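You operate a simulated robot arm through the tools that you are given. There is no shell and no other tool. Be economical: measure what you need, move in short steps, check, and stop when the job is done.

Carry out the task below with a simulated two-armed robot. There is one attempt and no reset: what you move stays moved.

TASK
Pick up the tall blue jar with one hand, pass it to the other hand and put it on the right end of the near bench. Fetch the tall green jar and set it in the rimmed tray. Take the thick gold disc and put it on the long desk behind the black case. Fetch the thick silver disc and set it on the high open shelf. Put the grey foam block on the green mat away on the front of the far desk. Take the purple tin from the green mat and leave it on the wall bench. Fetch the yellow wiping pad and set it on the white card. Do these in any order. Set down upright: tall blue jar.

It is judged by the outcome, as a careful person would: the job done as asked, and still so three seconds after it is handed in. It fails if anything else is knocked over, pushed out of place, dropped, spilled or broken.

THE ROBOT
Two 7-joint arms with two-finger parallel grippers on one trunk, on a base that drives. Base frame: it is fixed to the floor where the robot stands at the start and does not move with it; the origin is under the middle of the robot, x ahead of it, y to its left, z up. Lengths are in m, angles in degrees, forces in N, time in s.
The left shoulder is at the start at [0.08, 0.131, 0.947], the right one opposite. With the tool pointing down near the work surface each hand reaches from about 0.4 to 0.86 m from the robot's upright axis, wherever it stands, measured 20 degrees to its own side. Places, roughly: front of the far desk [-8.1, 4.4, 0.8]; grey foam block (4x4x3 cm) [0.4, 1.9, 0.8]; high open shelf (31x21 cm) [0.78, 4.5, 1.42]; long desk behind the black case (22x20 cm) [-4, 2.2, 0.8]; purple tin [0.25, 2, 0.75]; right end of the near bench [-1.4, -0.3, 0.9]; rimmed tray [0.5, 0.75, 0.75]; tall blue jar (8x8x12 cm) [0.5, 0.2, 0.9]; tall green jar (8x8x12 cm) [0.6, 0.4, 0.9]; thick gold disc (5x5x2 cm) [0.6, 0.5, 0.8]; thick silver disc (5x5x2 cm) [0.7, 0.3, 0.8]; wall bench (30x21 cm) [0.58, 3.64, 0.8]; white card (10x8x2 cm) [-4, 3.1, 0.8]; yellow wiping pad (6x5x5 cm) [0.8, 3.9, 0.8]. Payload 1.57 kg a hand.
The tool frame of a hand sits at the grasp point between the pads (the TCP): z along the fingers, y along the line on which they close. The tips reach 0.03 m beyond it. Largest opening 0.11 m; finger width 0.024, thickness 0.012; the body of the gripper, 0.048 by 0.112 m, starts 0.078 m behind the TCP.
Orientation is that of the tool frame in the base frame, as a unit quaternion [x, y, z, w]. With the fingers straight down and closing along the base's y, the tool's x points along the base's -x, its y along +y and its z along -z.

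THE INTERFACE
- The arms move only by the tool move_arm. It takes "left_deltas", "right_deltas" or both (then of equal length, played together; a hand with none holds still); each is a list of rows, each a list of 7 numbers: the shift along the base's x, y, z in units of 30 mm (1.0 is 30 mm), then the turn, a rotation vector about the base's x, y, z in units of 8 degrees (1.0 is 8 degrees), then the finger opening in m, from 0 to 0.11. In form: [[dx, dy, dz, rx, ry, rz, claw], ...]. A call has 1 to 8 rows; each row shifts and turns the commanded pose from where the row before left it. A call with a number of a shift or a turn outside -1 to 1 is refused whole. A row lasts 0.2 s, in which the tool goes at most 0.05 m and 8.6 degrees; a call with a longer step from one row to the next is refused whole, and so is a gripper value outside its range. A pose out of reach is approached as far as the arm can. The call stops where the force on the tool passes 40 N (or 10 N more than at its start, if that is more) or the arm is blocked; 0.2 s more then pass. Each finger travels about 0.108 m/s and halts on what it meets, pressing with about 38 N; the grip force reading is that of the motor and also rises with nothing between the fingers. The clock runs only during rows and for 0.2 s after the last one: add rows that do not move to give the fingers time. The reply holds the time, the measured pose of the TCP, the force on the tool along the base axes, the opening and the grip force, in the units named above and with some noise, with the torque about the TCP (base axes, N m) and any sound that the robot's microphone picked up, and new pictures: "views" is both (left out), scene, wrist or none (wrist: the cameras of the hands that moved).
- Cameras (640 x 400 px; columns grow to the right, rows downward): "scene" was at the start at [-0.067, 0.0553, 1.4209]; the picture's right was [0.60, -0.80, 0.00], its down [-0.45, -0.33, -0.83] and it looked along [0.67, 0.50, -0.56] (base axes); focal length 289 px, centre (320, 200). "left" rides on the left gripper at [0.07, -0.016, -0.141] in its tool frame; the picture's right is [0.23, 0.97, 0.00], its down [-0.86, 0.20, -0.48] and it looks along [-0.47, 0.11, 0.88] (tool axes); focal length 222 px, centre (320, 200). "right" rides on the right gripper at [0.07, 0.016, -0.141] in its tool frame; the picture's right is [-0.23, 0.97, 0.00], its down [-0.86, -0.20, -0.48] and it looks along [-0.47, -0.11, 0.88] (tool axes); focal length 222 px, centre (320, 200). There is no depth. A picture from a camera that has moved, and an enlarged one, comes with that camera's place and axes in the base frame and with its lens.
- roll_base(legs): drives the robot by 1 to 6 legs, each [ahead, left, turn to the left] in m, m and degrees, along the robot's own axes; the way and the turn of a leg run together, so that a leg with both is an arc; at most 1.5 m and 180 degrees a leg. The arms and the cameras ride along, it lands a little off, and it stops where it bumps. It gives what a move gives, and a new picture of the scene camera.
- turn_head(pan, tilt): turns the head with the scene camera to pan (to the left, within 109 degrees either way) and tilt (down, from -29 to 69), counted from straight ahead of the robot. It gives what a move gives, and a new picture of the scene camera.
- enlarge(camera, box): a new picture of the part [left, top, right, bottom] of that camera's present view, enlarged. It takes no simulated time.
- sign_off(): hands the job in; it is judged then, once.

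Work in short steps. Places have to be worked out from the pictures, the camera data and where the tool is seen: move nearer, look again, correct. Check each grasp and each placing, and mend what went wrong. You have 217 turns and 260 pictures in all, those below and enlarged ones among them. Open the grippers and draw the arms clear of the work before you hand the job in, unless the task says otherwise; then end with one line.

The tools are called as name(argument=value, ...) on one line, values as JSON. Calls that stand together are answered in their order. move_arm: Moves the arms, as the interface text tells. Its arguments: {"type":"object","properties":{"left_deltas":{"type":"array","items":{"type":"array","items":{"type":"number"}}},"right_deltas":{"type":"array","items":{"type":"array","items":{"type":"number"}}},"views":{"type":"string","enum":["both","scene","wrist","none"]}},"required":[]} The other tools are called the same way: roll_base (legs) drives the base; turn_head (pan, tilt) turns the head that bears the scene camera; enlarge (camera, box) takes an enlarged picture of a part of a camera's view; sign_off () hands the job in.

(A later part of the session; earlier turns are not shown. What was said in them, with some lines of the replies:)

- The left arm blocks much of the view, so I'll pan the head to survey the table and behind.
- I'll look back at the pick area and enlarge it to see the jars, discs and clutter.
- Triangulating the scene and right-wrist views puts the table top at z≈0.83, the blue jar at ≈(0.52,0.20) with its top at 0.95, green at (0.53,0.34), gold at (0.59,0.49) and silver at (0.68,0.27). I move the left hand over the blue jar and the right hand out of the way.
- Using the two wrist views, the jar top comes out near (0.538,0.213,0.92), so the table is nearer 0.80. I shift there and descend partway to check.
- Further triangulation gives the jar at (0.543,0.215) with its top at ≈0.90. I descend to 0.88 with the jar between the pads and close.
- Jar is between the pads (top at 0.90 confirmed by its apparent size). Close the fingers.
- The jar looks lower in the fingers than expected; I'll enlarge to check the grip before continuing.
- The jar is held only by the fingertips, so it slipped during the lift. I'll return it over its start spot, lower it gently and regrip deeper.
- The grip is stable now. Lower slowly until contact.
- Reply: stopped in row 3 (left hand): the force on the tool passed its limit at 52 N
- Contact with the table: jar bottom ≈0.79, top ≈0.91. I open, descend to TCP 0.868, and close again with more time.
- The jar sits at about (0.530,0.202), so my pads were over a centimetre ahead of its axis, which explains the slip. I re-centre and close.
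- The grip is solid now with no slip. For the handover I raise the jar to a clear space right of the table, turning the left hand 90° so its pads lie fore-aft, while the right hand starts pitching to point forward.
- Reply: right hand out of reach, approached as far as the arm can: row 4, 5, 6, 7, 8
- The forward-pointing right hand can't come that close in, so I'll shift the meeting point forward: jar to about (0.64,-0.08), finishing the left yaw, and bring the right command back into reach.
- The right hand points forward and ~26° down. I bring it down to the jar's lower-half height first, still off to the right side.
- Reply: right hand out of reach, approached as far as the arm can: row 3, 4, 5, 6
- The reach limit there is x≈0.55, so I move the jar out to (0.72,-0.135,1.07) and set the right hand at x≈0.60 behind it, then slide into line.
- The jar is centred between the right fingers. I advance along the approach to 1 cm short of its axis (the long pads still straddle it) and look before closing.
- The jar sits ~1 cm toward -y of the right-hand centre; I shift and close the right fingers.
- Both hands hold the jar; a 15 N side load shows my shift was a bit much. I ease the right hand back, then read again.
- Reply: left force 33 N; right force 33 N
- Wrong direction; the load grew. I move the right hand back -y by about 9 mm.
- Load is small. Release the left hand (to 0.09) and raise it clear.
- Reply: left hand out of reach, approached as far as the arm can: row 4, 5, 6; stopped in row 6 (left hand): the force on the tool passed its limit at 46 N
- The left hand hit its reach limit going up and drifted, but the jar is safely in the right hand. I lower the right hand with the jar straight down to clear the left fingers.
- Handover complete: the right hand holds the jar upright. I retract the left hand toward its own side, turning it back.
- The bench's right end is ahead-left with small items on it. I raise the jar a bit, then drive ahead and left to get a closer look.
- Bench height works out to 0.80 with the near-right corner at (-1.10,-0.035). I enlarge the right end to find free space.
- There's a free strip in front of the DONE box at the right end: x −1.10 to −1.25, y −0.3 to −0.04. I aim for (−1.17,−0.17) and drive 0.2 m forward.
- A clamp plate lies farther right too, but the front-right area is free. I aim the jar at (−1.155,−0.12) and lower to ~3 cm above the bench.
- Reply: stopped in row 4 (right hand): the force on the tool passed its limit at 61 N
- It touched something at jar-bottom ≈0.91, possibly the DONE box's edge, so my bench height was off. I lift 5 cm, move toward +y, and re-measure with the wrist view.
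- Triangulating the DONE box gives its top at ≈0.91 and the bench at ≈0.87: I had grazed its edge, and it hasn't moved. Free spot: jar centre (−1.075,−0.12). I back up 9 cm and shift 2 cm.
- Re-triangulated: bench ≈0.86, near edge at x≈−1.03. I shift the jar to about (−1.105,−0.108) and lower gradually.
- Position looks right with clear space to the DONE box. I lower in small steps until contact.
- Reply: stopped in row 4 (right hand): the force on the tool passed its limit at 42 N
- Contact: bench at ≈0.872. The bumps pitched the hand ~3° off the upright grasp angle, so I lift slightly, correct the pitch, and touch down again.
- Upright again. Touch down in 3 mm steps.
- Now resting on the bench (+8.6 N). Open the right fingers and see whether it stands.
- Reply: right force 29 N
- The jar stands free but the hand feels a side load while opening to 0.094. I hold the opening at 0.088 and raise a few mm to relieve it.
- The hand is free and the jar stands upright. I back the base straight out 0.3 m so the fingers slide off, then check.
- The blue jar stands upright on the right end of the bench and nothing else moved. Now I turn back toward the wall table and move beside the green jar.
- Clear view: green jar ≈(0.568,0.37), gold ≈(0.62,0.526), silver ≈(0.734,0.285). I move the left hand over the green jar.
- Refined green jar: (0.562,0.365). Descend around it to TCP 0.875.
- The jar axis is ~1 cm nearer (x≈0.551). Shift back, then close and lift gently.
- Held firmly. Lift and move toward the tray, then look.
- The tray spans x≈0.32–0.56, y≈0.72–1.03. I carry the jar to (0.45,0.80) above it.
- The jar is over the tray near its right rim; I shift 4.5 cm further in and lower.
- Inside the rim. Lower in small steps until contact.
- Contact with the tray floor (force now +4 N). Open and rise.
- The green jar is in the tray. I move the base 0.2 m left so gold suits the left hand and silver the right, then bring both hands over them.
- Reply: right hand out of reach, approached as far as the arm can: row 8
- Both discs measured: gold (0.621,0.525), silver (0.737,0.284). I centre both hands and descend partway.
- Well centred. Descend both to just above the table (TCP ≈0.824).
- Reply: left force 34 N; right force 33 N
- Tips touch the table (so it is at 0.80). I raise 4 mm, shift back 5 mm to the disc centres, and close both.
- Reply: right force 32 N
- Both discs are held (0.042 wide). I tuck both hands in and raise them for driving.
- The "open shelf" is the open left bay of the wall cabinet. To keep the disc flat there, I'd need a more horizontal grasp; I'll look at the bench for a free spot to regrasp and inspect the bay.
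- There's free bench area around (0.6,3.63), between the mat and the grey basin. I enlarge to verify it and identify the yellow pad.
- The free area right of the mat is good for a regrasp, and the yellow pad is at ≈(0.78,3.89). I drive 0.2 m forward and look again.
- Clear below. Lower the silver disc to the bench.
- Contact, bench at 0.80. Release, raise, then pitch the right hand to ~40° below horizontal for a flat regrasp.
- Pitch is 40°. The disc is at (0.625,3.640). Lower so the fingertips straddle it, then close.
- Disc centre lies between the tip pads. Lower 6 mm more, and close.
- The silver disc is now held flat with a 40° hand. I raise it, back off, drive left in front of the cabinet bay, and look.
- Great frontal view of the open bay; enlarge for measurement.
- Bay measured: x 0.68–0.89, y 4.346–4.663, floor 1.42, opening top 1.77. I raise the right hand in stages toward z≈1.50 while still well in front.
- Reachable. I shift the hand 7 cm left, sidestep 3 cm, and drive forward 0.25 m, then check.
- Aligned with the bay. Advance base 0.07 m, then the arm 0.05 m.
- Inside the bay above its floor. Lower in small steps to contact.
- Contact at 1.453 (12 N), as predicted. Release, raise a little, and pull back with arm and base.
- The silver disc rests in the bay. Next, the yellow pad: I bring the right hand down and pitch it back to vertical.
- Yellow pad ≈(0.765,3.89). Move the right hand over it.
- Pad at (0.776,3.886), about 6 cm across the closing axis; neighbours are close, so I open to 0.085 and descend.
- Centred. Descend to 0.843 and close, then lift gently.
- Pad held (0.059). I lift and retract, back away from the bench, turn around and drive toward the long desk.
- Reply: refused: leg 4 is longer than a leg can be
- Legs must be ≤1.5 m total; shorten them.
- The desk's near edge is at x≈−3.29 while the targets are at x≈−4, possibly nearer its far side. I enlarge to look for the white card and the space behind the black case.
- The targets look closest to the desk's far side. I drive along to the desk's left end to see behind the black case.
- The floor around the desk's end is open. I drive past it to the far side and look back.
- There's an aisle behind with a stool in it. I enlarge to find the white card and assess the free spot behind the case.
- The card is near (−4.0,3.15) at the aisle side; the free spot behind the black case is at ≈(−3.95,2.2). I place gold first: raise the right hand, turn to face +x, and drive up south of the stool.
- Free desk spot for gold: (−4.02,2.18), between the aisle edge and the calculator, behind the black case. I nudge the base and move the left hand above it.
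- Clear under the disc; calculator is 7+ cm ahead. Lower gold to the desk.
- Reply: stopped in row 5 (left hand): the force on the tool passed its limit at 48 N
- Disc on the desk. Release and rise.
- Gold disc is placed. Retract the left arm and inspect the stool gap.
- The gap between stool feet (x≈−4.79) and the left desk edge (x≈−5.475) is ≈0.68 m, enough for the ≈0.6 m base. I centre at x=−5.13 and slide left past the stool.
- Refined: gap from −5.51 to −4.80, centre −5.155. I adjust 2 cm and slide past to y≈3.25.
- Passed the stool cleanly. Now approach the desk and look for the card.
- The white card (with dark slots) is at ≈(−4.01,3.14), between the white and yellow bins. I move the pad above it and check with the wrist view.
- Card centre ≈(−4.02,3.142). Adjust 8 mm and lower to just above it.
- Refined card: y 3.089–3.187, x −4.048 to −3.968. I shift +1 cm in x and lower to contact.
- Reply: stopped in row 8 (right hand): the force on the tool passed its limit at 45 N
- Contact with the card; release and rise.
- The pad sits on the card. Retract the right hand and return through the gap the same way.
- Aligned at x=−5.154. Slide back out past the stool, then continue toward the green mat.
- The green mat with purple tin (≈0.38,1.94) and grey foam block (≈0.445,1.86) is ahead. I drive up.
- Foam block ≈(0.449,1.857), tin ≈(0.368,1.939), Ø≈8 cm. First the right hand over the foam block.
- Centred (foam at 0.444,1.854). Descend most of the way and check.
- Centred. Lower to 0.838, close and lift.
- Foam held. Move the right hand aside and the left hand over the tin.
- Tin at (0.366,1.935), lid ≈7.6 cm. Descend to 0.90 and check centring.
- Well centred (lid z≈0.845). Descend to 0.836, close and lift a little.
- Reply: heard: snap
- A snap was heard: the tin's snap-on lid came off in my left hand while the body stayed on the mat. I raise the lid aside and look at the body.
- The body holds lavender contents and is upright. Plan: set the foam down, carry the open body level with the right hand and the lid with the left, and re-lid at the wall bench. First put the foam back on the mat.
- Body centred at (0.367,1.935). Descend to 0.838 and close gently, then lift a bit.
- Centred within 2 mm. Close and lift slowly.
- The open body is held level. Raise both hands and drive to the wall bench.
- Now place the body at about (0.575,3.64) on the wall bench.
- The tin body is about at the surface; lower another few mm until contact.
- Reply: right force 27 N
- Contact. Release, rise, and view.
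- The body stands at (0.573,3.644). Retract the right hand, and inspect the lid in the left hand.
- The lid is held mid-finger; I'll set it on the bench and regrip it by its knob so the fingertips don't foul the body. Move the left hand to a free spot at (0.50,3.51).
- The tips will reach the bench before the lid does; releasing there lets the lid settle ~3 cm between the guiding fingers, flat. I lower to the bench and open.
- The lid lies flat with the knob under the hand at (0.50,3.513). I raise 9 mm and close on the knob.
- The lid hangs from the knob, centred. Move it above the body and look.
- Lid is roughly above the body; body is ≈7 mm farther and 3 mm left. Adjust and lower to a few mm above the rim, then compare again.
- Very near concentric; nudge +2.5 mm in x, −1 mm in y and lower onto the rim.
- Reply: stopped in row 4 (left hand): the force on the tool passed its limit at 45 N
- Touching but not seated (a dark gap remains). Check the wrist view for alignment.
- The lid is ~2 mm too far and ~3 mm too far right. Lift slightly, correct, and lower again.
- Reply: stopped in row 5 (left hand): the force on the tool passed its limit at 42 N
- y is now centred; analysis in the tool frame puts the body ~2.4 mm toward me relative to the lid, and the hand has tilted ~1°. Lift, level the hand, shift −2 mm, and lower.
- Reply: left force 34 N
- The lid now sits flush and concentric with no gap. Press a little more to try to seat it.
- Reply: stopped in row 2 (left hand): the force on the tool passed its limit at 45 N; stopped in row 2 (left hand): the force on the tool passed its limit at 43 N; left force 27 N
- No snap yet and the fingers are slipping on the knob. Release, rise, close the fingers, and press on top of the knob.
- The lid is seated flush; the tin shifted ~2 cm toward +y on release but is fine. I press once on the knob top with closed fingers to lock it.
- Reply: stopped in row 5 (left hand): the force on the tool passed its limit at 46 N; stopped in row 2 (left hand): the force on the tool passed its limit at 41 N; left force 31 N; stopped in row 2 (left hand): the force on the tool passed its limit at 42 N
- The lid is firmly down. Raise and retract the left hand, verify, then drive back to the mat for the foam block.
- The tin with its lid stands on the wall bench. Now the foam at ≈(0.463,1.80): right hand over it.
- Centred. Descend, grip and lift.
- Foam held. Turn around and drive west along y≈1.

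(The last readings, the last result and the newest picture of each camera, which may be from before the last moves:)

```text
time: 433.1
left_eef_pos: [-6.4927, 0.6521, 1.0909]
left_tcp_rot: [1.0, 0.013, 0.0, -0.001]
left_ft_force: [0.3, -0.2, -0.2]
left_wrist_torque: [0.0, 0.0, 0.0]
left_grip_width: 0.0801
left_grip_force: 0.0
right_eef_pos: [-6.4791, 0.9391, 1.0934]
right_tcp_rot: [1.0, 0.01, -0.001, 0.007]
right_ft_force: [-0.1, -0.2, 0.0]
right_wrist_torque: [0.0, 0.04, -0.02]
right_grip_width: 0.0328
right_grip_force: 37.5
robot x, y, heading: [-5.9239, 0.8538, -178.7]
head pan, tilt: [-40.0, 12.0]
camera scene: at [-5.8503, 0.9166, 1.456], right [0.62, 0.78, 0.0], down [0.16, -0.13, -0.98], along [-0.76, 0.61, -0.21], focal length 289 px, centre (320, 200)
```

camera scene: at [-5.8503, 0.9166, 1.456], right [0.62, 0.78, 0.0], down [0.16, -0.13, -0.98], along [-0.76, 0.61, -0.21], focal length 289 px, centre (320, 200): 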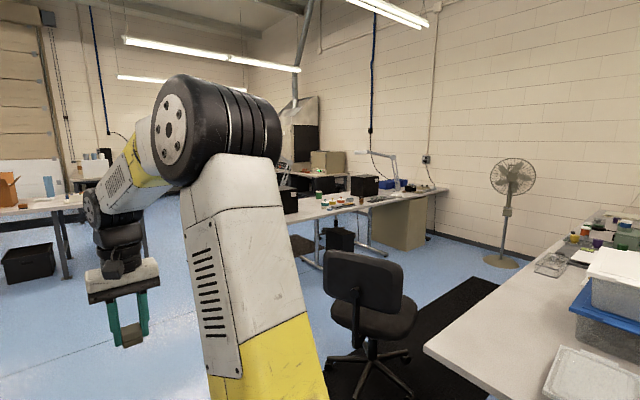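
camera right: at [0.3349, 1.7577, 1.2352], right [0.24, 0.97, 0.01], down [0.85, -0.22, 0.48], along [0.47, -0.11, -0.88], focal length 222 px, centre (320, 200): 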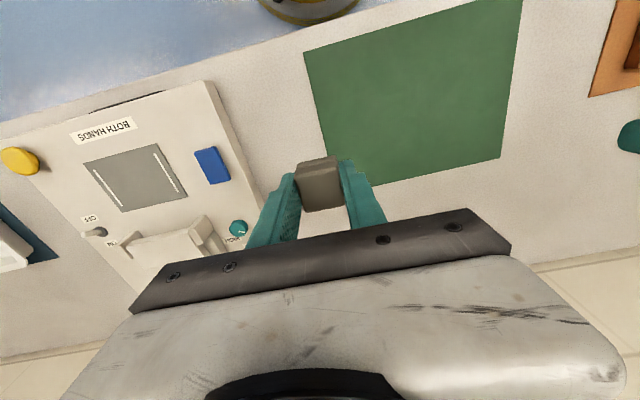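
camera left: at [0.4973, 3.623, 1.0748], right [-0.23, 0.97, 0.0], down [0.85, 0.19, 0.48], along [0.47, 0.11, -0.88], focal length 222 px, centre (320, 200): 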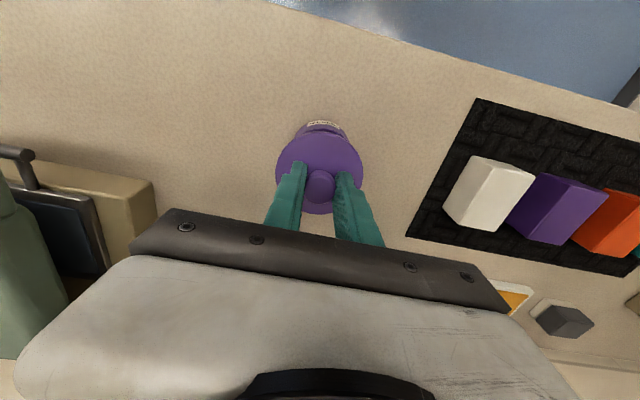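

The far desk's near edge runs along x≈−7.75; a chair stands at the aisle mouth and a fan near its end. I move closer to measure.

roll_base(legs=[[1.3, 0, -1.3]])

turn_head(pan=-90, tilt=30)

```text
time: 439.6
left_eef_pos: [-7.7914, 0.6503, 1.0913]
left_tcp_rot: [1.0, 0.003, -0.001, -0.001]
left_ft_force: [-0.4, 0.1, 0.4]
left_wrist_torque: [0.03, -0.02, 0.01]
left_grip_width: 0.0797
left_grip_force: 0.0
right_eef_pos: [-7.7717, 0.9358, 1.0939]
right_tcp_rot: [1.0, -0.001, -0.002, 0.006]
right_ft_force: [0.0, -0.6, -1.2]
right_wrist_torque: [0.02, 0.03, -0.02]
right_grip_width: 0.0328
right_grip_force: 38.2
robot x, y, heading: [-7.2139, 0.8398, -180.1]
head pan, tilt: [-40.0, 12.0]
camera scene: at [-7.144, 0.9, 1.4561], right [0.64, 0.77, 0.0], down [0.16, -0.13, -0.98], along [-0.75, 0.63, -0.21], focal length 289 px, centre (320, 200)
```

scene: 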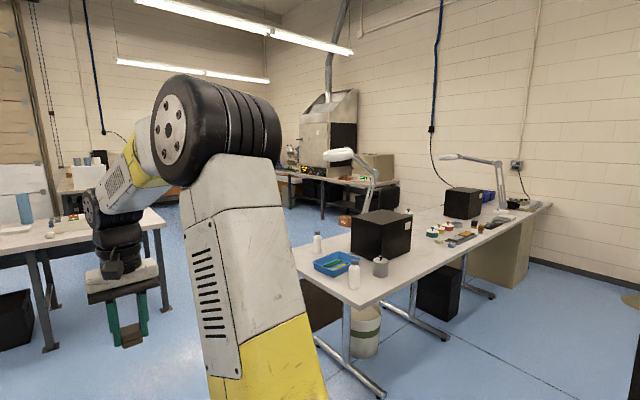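

```text
time: 440.7
left_eef_pos: [-7.7907, 0.6502, 1.0903]
left_tcp_rot: [1.0, 0.002, -0.001, -0.002]
left_ft_force: [0.3, -0.4, 0.2]
left_wrist_torque: [0.0, 0.03, 0.03]
left_grip_width: 0.0801
left_grip_force: 0.0
right_eef_pos: [-7.7717, 0.9358, 1.0945]
right_tcp_rot: [1.0, -0.001, -0.001, 0.006]
right_ft_force: [-0.1, -0.5, 0.2]
right_wrist_torque: [0.02, -0.03, -0.02]
right_grip_width: 0.0329
right_grip_force: 38.8
robot x, y, heading: [-7.2106, 0.8385, -180.0]
head pan, tilt: [-90.0, 30.0]
camera scene: at [-7.0726, 0.9305, 1.4271], right [1.0, 0.0, 0.0], down [0.0, -0.5, -0.87], along [0.0, 0.87, -0.5], focal length 289 px, centre (320, 200)
```

scene: 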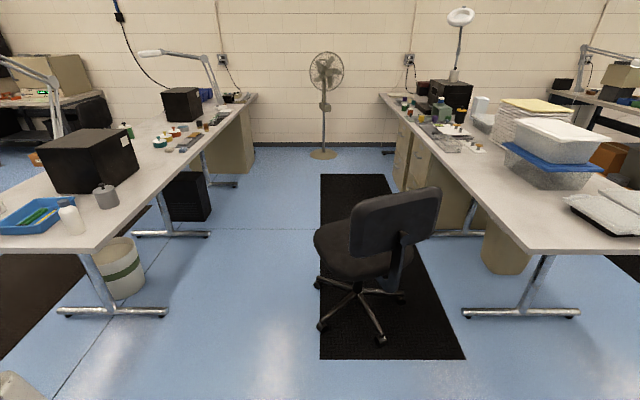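

The gap between the desk edge (x≈−7.81) and the chair (x≈−7.12) is ≈0.69 m. I'll face +y so the arms stay over the aisle, align at x=−7.465, and drive through.

roll_base(legs=[[0, 0, -90], [0, 0.255, 0]])

turn_head(pan=0, tilt=45)

```text
time: 446.4
left_eef_pos: [-7.6401, 1.4249, 1.0923]
left_tcp_rot: [-0.7, 0.714, -0.001, 0.002]
left_ft_force: [-0.8, 0.4, 0.7]
left_wrist_torque: [0.01, 0.02, -0.02]
left_grip_width: 0.0799
left_grip_force: 0.1
right_eef_pos: [-7.355, 1.3972, 1.094]
right_tcp_rot: [-0.699, 0.715, 0.006, -0.003]
right_ft_force: [0.5, -0.6, -0.6]
right_wrist_torque: [-0.01, -0.03, 0.03]
right_grip_width: 0.0327
right_grip_force: 38.2
robot x, y, heading: [-7.465, 0.8398, 89.1]
head pan, tilt: [-90.0, 30.0]
camera scene: at [-7.3759, 0.7036, 1.427], right [-0.02, -1.0, 0.0], down [-0.5, 0.01, -0.87], along [0.87, -0.02, -0.5], focal length 289 px, centre (320, 200)
```

scene: 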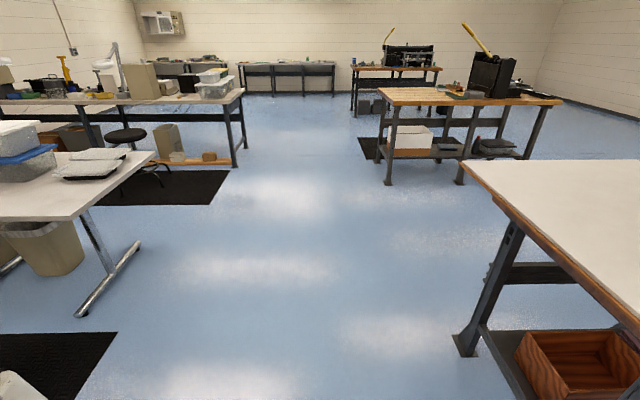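

```text
time: 448.1
left_eef_pos: [-7.6398, 1.4254, 1.0913]
left_tcp_rot: [-0.7, 0.714, 0.0, 0.002]
left_ft_force: [-0.6, -0.1, 0.3]
left_wrist_torque: [-0.01, -0.02, 0.03]
left_grip_width: 0.0798
left_grip_force: 0.1
right_eef_pos: [-7.3543, 1.3994, 1.0943]
right_tcp_rot: [-0.698, 0.716, 0.005, -0.004]
right_ft_force: [0.0, 0.3, -0.1]
right_wrist_torque: [-0.02, 0.0, -0.01]
right_grip_width: 0.0329
right_grip_force: 38.0
robot x, y, heading: [-7.4655, 0.8439, 88.8]
head pan, tilt: [0.0, 45.0]
camera scene: at [-7.4645, 0.7869, 1.4044], right [1.0, -0.02, 0.0], down [-0.02, -0.71, -0.71], along [0.02, 0.71, -0.71], focal length 289 px, centre (320, 200)
```

scene: 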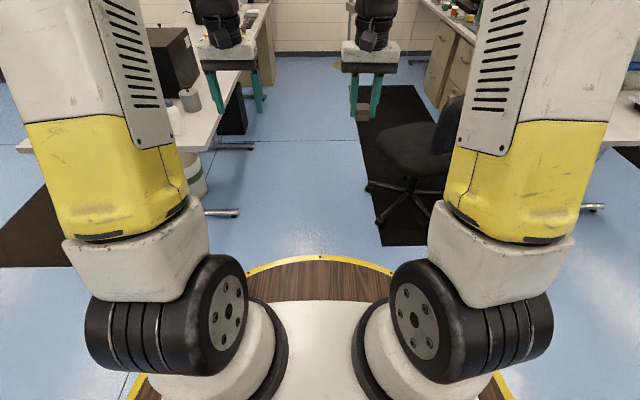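

Slightly recentre (x≈−7.49, heading 90°) and drive through the gap.

roll_base(legs=[[0, 0.022, 1.2], [0.6, 0, 0]])

roll_base(legs=[[1.0, 0, 0], [0.9, 0, 0]])

turn_head(pan=40, tilt=30)

```text
time: 451.9
left_eef_pos: [-7.6671, 2.0244, 1.0907]
left_tcp_rot: [-0.705, 0.709, -0.001, 0.001]
left_ft_force: [-0.1, -0.4, -0.6]
left_wrist_torque: [0.02, 0.0, 0.0]
left_grip_width: 0.0801
left_grip_force: 0.0
right_eef_pos: [-7.3808, 2.0028, 1.0935]
right_tcp_rot: [-0.703, 0.711, 0.005, -0.003]
right_ft_force: [0.6, -0.2, -0.3]
right_wrist_torque: [-0.01, 0.02, 0.03]
right_grip_width: 0.0329
right_grip_force: 38.3
robot x, y, heading: [-7.4823, 1.4441, 89.3]
head pan, tilt: [0.0, 45.0]
camera scene: at [-7.4829, 1.3893, 1.4044], right [1.0, -0.01, 0.0], down [-0.01, -0.71, -0.71], along [0.01, 0.71, -0.71], focal length 289 px, centre (320, 200)
```

scene: 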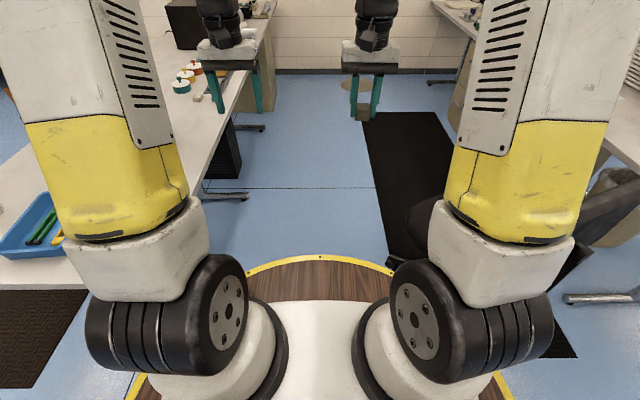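

```text
time: 461.3
left_eef_pos: [-7.6614, 3.9087, 1.0913]
left_tcp_rot: [0.708, -0.706, 0.001, -0.001]
left_ft_force: [0.2, -0.3, -0.5]
left_wrist_torque: [0.01, -0.02, -0.03]
left_grip_width: 0.08
left_grip_force: 0.0
right_eef_pos: [-7.3747, 3.889, 1.093]
right_tcp_rot: [-0.706, 0.708, 0.005, -0.003]
right_ft_force: [-0.2, 0.1, 0.2]
right_wrist_torque: [0.02, -0.01, -0.04]
right_grip_width: 0.0328
right_grip_force: 38.3
robot x, y, heading: [-7.4723, 3.3316, 89.8]
head pan, tilt: [0.0, 45.0]
camera scene: at [-7.4717, 3.2754, 1.4044], right [1.0, 0.0, 0.0], down [0.0, -0.71, -0.71], along [0.0, 0.71, -0.71], focal length 289 px, centre (320, 200)
```

scene: 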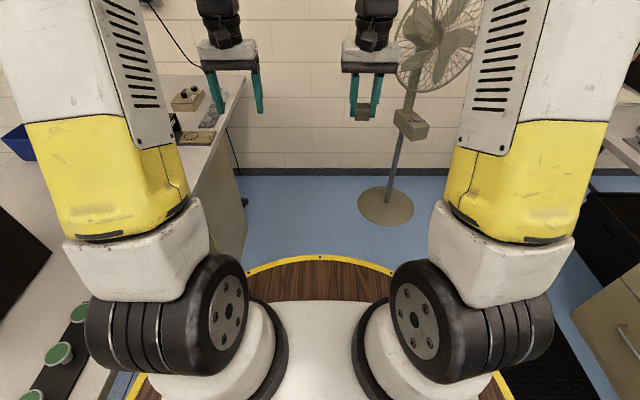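

```text
time: 462.4
left_eef_pos: [-7.6622, 3.9094, 1.0926]
left_tcp_rot: [0.708, -0.706, 0.001, -0.003]
left_ft_force: [0.4, -0.1, 0.7]
left_wrist_torque: [0.01, -0.02, -0.02]
left_grip_width: 0.0802
left_grip_force: 0.1
right_eef_pos: [-7.3749, 3.8892, 1.0924]
right_tcp_rot: [-0.706, 0.708, 0.005, -0.004]
right_ft_force: [-0.9, 0.1, -0.6]
right_wrist_torque: [0.01, 0.01, 0.0]
right_grip_width: 0.0328
right_grip_force: 38.0
robot x, y, heading: [-7.4737, 3.334, 90.0]
head pan, tilt: [40.0, 30.0]
camera scene: at [-7.5298, 3.2634, 1.427], right [0.77, 0.64, 0.0], down [0.32, -0.38, -0.87], along [-0.56, 0.66, -0.5], focal length 289 px, centre (320, 200)
```

scene: 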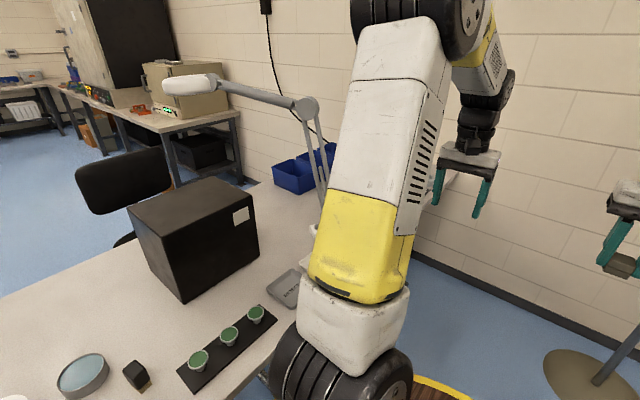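

The target region (−8.1,4.4) is near the desk's far end. I tuck the left arm back, advance to y≈4.0, turn toward the desk, and look.

move_arm(left_deltas=[[-0.5, -0.9, 0.6, 0, 0, 0, 0.08], [-0.5, -0.9, 0.6, 0, 0, 0, 0.08], [-0.5, -0.9, 0.6, 0, 0, 0, 0.08], [-0.5, -0.9, 0.6, 0, 0, 0, 0.08], [-0.5, -0.9, 0.6, 0, 0, 0, 0.08], [-0.5, -0.9, 0.6, 0, 0, 0, 0.08], [-0.5, -0.9, 0.6, 0, 0, 0, 0.08]], right_deltas=[[0, -0.3, 0.6, 0, 0, 0, 0.025], [0, -0.3, 0.6, 0, 0, 0, 0.025], [0, -0.3, 0.6, 0, 0, 0, 0.025], [0, -0.3, 0.6, 0, 0, 0, 0.025], [0, -0.3, 0.6, 0, 0, 0, 0.025], [0, -0.3, 0.6, 0, 0, 0, 0.025], [0, -0.3, 0.6, 0, 0, 0, 0.025]], views="none")

roll_base(legs=[[0.65, 0, 0], [0, 0, 60]])

turn_head(pan=-5, tilt=38)

```text
time: 464.0
left_eef_pos: [-7.7654, 3.7188, 1.2173]
left_tcp_rot: [0.708, -0.706, 0.001, -0.001]
left_ft_force: [0.3, -0.1, 0.8]
left_wrist_torque: [-0.07, 0.01, 0.01]
left_grip_width: 0.0797
left_grip_force: 0.1
right_eef_pos: [-7.3752, 3.8255, 1.2194]
right_tcp_rot: [-0.706, 0.709, 0.006, -0.003]
right_ft_force: [0.5, 0.6, 0.1]
right_wrist_torque: [-0.03, -0.03, -0.01]
right_grip_width: 0.0327
right_grip_force: 37.8
robot x, y, heading: [-7.4696, 3.331, 89.8]
head pan, tilt: [40.0, 30.0]
```

```text
time: 470.3
left_eef_pos: [-7.9548, 3.9222, 1.2176]
left_tcp_rot: [0.967, -0.256, -0.001, -0.002]
left_ft_force: [0.1, 0.9, -0.6]
left_wrist_torque: [-0.01, 0.0, 0.02]
left_grip_width: 0.0803
left_grip_force: 0.1
right_eef_pos: [-7.8542, 4.3131, 1.2205]
right_tcp_rot: [0.966, -0.257, -0.004, 0.005]
right_ft_force: [0.6, 1.0, 0.6]
right_wrist_torque: [0.02, 0.03, 0.03]
right_grip_width: 0.033
right_grip_force: 38.5
robot x, y, heading: [-7.4762, 3.9828, 150.4]
head pan, tilt: [40.0, 30.0]
camera scene: at [-7.4386, 3.9004, 1.427], right [-0.18, 0.98, 0.0], down [0.49, 0.09, -0.87], along [-0.85, -0.15, -0.5], focal length 289 px, centre (320, 200)
```

scene: 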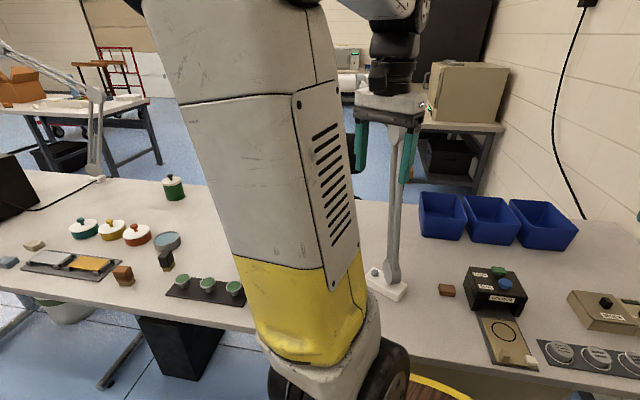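

```text
time: 471.4
left_eef_pos: [-7.9547, 3.923, 1.2178]
left_tcp_rot: [0.967, -0.256, -0.001, -0.001]
left_ft_force: [-0.3, 0.3, -0.2]
left_wrist_torque: [-0.01, -0.01, 0.02]
left_grip_width: 0.0801
left_grip_force: 0.0
right_eef_pos: [-7.8527, 4.3136, 1.2203]
right_tcp_rot: [0.966, -0.258, -0.003, 0.005]
right_ft_force: [-0.6, 0.3, 0.3]
right_wrist_torque: [0.01, 0.02, 0.0]
right_grip_width: 0.0324
right_grip_force: 38.1
robot x, y, heading: [-7.4735, 3.9877, 150.3]
head pan, tilt: [-5.0, 38.0]
camera scene: at [-7.4207, 3.9656, 1.4147], right [0.57, 0.82, 0.0], down [0.51, -0.35, -0.79], along [-0.65, 0.45, -0.62], focal length 289 px, centre (320, 200)
```

scene: 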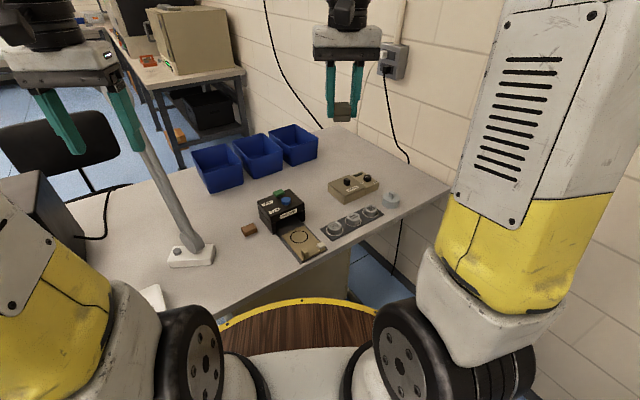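

The area around (−8.1,4.4) lies between the black device, tan box and blue bins. Enlarge to verify free space.

enlarge(camera="scene", box=[180, 110, 420, 270])

```text
2.50 times, centred on (300, 190) of scene
camera zoom: at [-7.4207, 3.9656, 1.4147], right [0.57, 0.82, 0.0], down [0.51, -0.35, -0.79], along [-0.65, 0.45, -0.62], focal length 724 px, centre (370, 225)
```

zoom: 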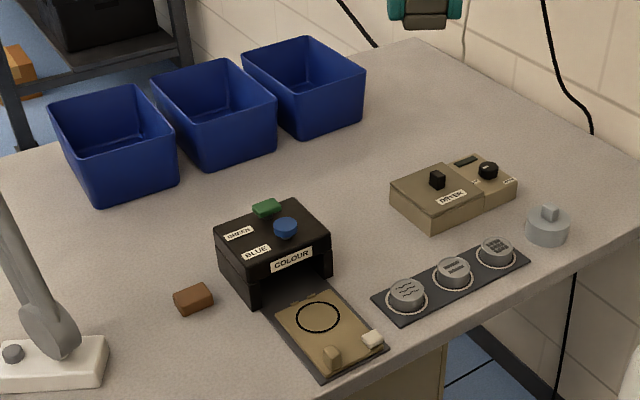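

Free spot between the black device and the tan box: (−8.09,4.395). I move the right hand above it and start down; the left stays put.

move_arm(right_deltas=[[-0.98, 0.34, -0.3, 0, 0, 0, 0.025], [-0.98, 0.34, -0.3, 0, 0, 0, 0.025], [-0.98, 0.34, -0.3, 0, 0, 0, 0.025], [-0.98, 0.34, -0.3, 0, 0, 0, 0.025], [-0.98, 0.34, -0.3, 0, 0, 0, 0.025], [-0.98, 0.34, -0.3, 0, 0, 0, 0.025], [-0.98, 0.34, -0.3, 0, 0, 0, 0.025], [-0.98, 0.34, -0.3, 0, 0, 0, 0.025]], views="none")

move_arm(right_deltas=[[0, 0, -1, 0, 0, 0, 0.025], [0, 0, -1, 0, 0, 0, 0.025], [0, 0, -1, 0, 0, 0, 0.025], [0, 0, -1, 0, 0, 0, 0.025], [0, 0, -1, 0, 0, 0, 0.025], [0, 0, 0, 0, 0, 0, 0.025]], views="both")

```text
time: 473.2
left_eef_pos: [-7.9551, 3.9217, 1.2184]
left_tcp_rot: [0.967, -0.255, -0.001, -0.002]
left_ft_force: [0.2, -0.1, 0.1]
left_wrist_torque: [0.05, 0.07, 0.01]
left_grip_width: 0.0799
left_grip_force: 0.1
right_eef_pos: [-8.0876, 4.3972, 1.1473]
right_tcp_rot: [0.966, -0.258, -0.004, 0.005]
right_ft_force: [0.3, 0.1, 1.5]
right_wrist_torque: [0.02, 0.01, 0.0]
right_grip_width: 0.0328
right_grip_force: 38.2
robot x, y, heading: [-7.4726, 3.9816, 150.2]
head pan, tilt: [-5.0, 38.0]
```

```text
time: 474.6
left_eef_pos: [-7.9544, 3.9228, 1.2173]
left_tcp_rot: [0.967, -0.256, 0.0, -0.002]
left_ft_force: [-1.0, -0.5, -1.0]
left_wrist_torque: [0.03, -0.02, 0.0]
left_grip_width: 0.0801
left_grip_force: 0.0
right_eef_pos: [-8.0894, 4.3964, 0.9976]
right_tcp_rot: [0.966, -0.258, -0.005, 0.006]
right_ft_force: [0.6, 0.4, 0.6]
right_wrist_torque: [0.04, 0.04, 0.01]
right_grip_width: 0.0327
right_grip_force: 38.2
robot x, y, heading: [-7.4769, 3.9839, 150.3]
head pan, tilt: [-5.0, 38.0]
camera scene: at [-7.4207, 3.9657, 1.4146], right [0.57, 0.82, 0.0], down [0.51, -0.35, -0.79], along [-0.65, 0.45, -0.62], focal length 289 px, centre (320, 200)
camera right: at [-8.0353, 4.3481, 1.1379], right [-0.68, -0.73, 0.01], down [-0.64, 0.6, 0.48], along [-0.36, 0.32, -0.88], focal length 222 px, centre (320, 200)
```

scene: 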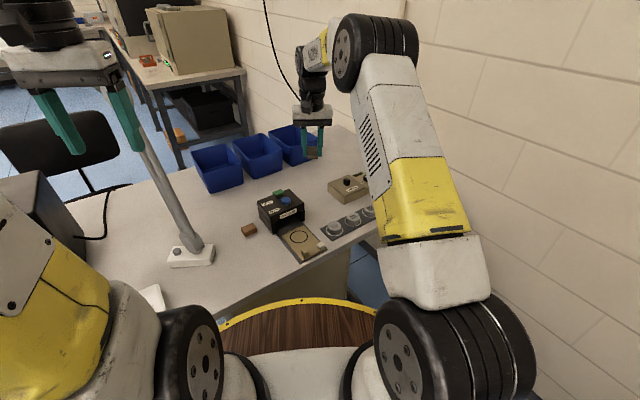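
right: 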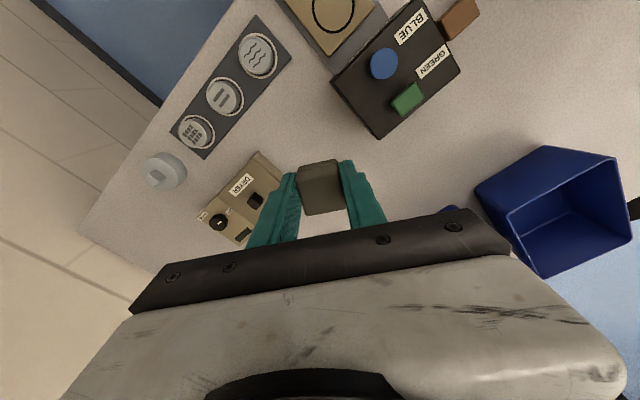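

The block is centred in the gap with ~2.5 cm clearances. Lower to the desk.

move_arm(right_deltas=[[0, 0, -1, 0, 0, 0, 0.025], [0, 0, -1, 0, 0, 0, 0.025], [0, 0, -1, 0, 0, 0, 0.025], [0, 0, -1, 0, 0, 0, 0.025], [0, 0, -0.6, 0, 0, 0, 0.025], [0, 0, -0.3, 0, 0, 0, 0.025], [0, 0, -0.2, 0, 0, 0, 0.025], [0, 0, -0.15, 0, 0, 0, 0.025]], views="wrist")

```text
time: 476.4
left_eef_pos: [-7.9549, 3.9217, 1.2184]
left_tcp_rot: [0.967, -0.256, 0.0, -0.002]
left_ft_force: [0.1, -0.2, 0.0]
left_wrist_torque: [-0.02, 0.0, -0.01]
left_grip_width: 0.0801
left_grip_force: 0.1
right_eef_pos: [-8.0898, 4.3958, 0.8408]
right_tcp_rot: [0.966, -0.258, -0.004, 0.004]
right_ft_force: [0.0, 0.2, 0.7]
right_wrist_torque: [-0.02, 0.05, 0.01]
right_grip_width: 0.0326
right_grip_force: 38.0
robot x, y, heading: [-7.4713, 3.9858, 150.3]
head pan, tilt: [-5.0, 38.0]
camera right: at [-8.0357, 4.3471, 0.9812], right [-0.68, -0.73, 0.01], down [-0.64, 0.6, 0.48], along [-0.36, 0.32, -0.88], focal length 222 px, centre (320, 200)
```

right: 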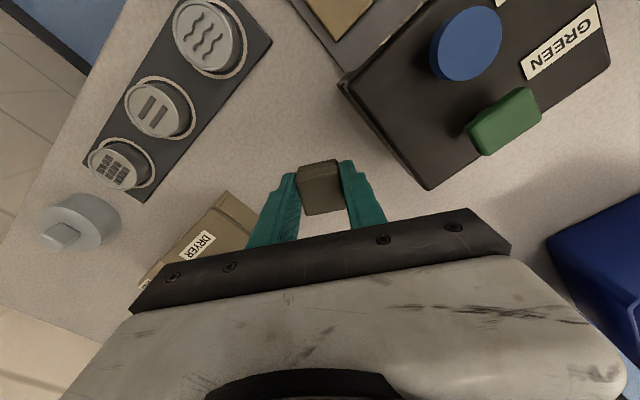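

Clear on both sides. A few more millimetres to contact.

move_arm(right_deltas=[[0, 0, -0.1, 0, 0, 0, 0.025], [0, 0, -0.1, 0, 0, 0, 0.025], [0, 0, -0.08, 0, 0, 0, 0.025]], views="none")

```text
time: 477.2
left_eef_pos: [-7.9541, 3.9217, 1.2175]
left_tcp_rot: [0.967, -0.256, -0.001, -0.002]
left_ft_force: [0.2, 0.5, 0.4]
left_wrist_torque: [0.01, -0.02, 0.0]
left_grip_width: 0.0799
left_grip_force: 0.1
right_eef_pos: [-8.0891, 4.3954, 0.832]
right_tcp_rot: [0.966, -0.258, -0.003, 0.005]
right_ft_force: [-0.1, -0.1, -0.1]
right_wrist_torque: [-0.03, 0.01, 0.0]
right_grip_width: 0.0327
right_grip_force: 37.9
robot x, y, heading: [-7.4717, 3.9837, 150.3]
head pan, tilt: [-5.0, 38.0]
```

move_arm(right_deltas=[[0, 0, -0.12, 0, 0, 0, 0.025], [0, 0, -0.12, 0, 0, 0, 0.025], [0, 0, -0.12, 0, 0, 0, 0.025], [0, 0, -0.12, 0, 0, 0, 0.025], [0, 0, -0.12, 0, 0, 0, 0.025], [0, 0, -0.12, 0, 0, 0, 0.025], [0, 0, -0.12, 0, 0, 0, 0.025], [0, 0, -0.12, 0, 0, 0, 0.025]], views="none")

```text
time: 479.0
left_eef_pos: [-7.9554, 3.9231, 1.2173]
left_tcp_rot: [0.967, -0.256, 0.0, -0.002]
left_ft_force: [-0.6, 0.3, 0.1]
left_wrist_torque: [0.02, 0.01, 0.0]
left_grip_width: 0.0799
left_grip_force: 0.1
right_eef_pos: [-8.089, 4.395, 0.8034]
right_tcp_rot: [0.966, -0.258, -0.003, 0.006]
right_ft_force: [0.1, 0.0, 0.3]
right_wrist_torque: [0.01, 0.01, -0.01]
right_grip_width: 0.0328
right_grip_force: 38.0
robot x, y, heading: [-7.4759, 3.9831, 150.2]
head pan, tilt: [-5.0, 38.0]
```

The desk is lower than 0.80. Check the view and continue down.

move_arm(right_deltas=[[0, 0, -0.2, 0, 0, 0, 0.025], [0, 0, -0.2, 0, 0, 0, 0.025], [0, 0, -0.15, 0, 0, 0, 0.025], [0, 0, -0.15, 0, 0, 0, 0.025], [0, 0, -0.15, 0, 0, 0, 0.025], [0, 0, -0.15, 0, 0, 0, 0.025]], views="wrist")

```text
time: 480.3
left_eef_pos: [-7.9548, 3.9223, 1.2184]
left_tcp_rot: [0.967, -0.255, 0.0, -0.002]
left_ft_force: [0.6, 0.3, 0.4]
left_wrist_torque: [0.02, 0.06, 0.0]
left_grip_width: 0.0801
left_grip_force: 0.0
right_eef_pos: [-8.0914, 4.3961, 0.7805]
right_tcp_rot: [0.966, -0.258, -0.008, 0.005]
right_ft_force: [1.5, -1.1, 6.3]
right_wrist_torque: [0.08, -0.09, -0.01]
right_grip_width: 0.0328
right_grip_force: 39.1
robot x, y, heading: [-7.4737, 3.9878, 150.4]
head pan, tilt: [-5.0, 38.0]
stopped in row 6 (right hand): the force on the tool passed its limit at 46 N (the readings are from after the stop); the commanded pose is now the measured one
camera right: at [-8.0373, 4.3478, 0.9213], right [-0.68, -0.73, 0.02], down [-0.63, 0.6, 0.49], along [-0.37, 0.32, -0.87], focal length 222 px, centre (320, 200)
```

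right: 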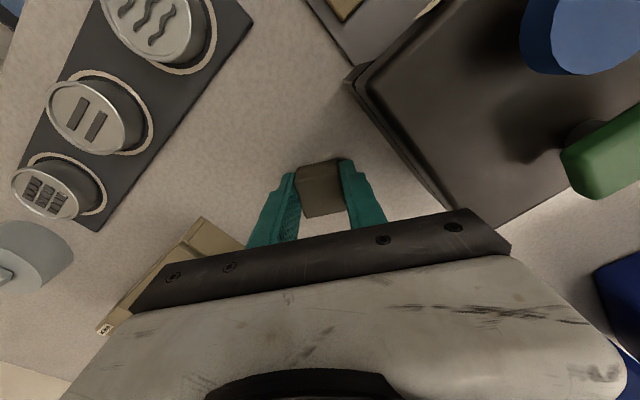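

Contact at TCP 0.78 (desk ≈0.742). Release slightly and rise.

move_arm(right_deltas=[[0, 0, 0.05, 0, 0, 0, 0.045], [0, 0, 0, 0, 0, 0, 0.05], [0, 0, 0.4, 0, 0, 0, 0.05], [0, 0, 1, 0, 0, 0, 0.05], [0, 0, 1, 0, 0, 0, 0.05], [0, 0, 1, 0, 0, 0, 0.05], [0, 0, 1, 0, 0, 0, 0.05], [0, 0, 1, 0, 0, 0, 0.05]], views="both")

```text
time: 482.1
left_eef_pos: [-7.955, 3.9235, 1.2189]
left_tcp_rot: [0.967, -0.255, -0.001, -0.002]
left_ft_force: [-0.6, 0.6, 0.3]
left_wrist_torque: [-0.03, -0.01, 0.0]
left_grip_width: 0.0799
left_grip_force: 0.1
right_eef_pos: [-8.0915, 4.3959, 0.9416]
right_tcp_rot: [0.966, -0.258, -0.006, 0.006]
right_ft_force: [-0.3, -0.9, 0.1]
right_wrist_torque: [0.02, -0.04, 0.04]
right_grip_width: 0.0499
right_grip_force: 0.1
robot x, y, heading: [-7.4724, 3.9791, 150.2]
head pan, tilt: [-5.0, 38.0]
camera scene: at [-7.4208, 3.9658, 1.4147], right [0.57, 0.82, 0.0], down [0.51, -0.35, -0.79], along [-0.65, 0.45, -0.62], focal length 289 px, centre (320, 200)
camera right: at [-8.0368, 4.3479, 1.0838], right [-0.68, -0.73, 0.02], down [-0.63, 0.6, 0.48], along [-0.36, 0.32, -0.87], focal length 222 px, centre (320, 200)
```

scene: 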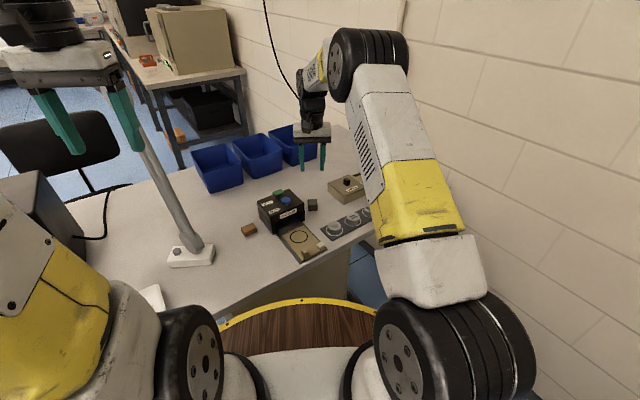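
right: 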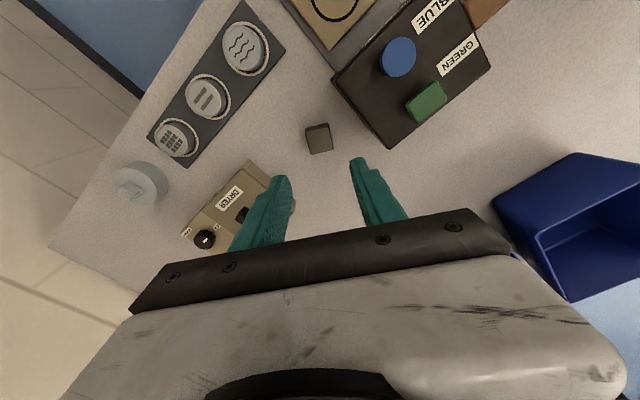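

Foam block is on the far desk, nothing else disturbed. Raise and draw the right arm clear, then back off a little.

move_arm(right_deltas=[[0, 0, 1, 0, 0, 0, 0.05], [0, 0, 1, 0, 0, 0, 0.05], [0.9, -0.32, 1, 0, 0, 0, 0.06], [0.9, -0.32, 1, 0, 0, 0, 0.06], [0.9, -0.32, 1, 0, 0, 0, 0.08], [0.9, -0.32, 1, 0, 0, 0, 0.08], [0.9, -0.32, 1, 0, 0, 0, 0.08], [0.9, -0.32, 0.5, 0, 0, 0, 0.08]], views="none")

roll_base(legs=[[-0.12, 0, 0]])

```text
time: 483.9
left_eef_pos: [-7.9561, 3.9229, 1.2176]
left_tcp_rot: [0.967, -0.255, -0.001, -0.002]
left_ft_force: [0.5, -0.1, -0.6]
left_wrist_torque: [-0.03, 0.0, 0.0]
left_grip_width: 0.0797
left_grip_force: 0.1
right_eef_pos: [-7.9299, 4.3387, 1.1674]
right_tcp_rot: [0.966, -0.258, -0.007, 0.005]
right_ft_force: [-0.2, -0.1, 0.1]
right_wrist_torque: [0.0, -0.03, -0.01]
right_grip_width: 0.0802
right_grip_force: 0.1
robot x, y, heading: [-7.4734, 3.986, 150.1]
head pan, tilt: [-5.0, 38.0]
```

```text
time: 485.2
left_eef_pos: [-7.8499, 3.8628, 1.2189]
left_tcp_rot: [0.967, -0.255, -0.001, -0.002]
left_ft_force: [0.2, 0.5, 0.0]
left_wrist_torque: [-0.02, -0.01, 0.0]
left_grip_width: 0.08
left_grip_force: 0.0
right_eef_pos: [-7.8243, 4.2788, 1.1679]
right_tcp_rot: [0.966, -0.258, -0.007, 0.006]
right_ft_force: [-0.5, -0.4, 0.7]
right_wrist_torque: [-0.04, -0.03, 0.02]
right_grip_width: 0.08
right_grip_force: 0.1
robot x, y, heading: [-7.3692, 3.9253, 150.3]
head pan, tilt: [-5.0, 38.0]
camera scene: at [-7.3155, 3.9058, 1.4147], right [0.57, 0.82, 0.0], down [0.51, -0.35, -0.79], along [-0.65, 0.45, -0.62], focal length 289 px, centre (320, 200)
```

scene: 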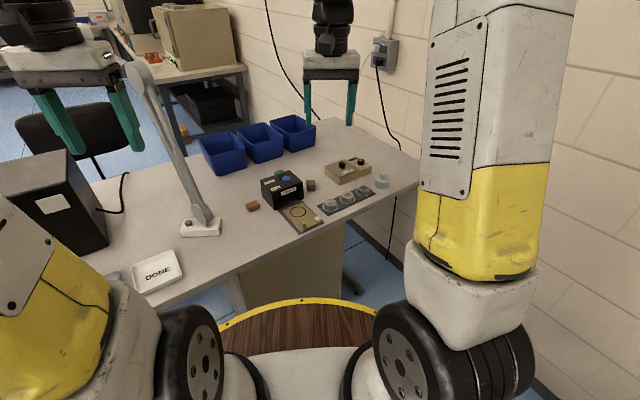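

All seven items are placed, both grippers are open and the arms are clear of the work. Handing in.

sign_off()

```text
The job is handed in.
```

All seven items are placed as asked, and the blue jar was passed from left hand to right and stands upright. The purple tin's lid came off as I lifted it; I pressed it back on and it sits flush, but I didn't hear it snap shut.
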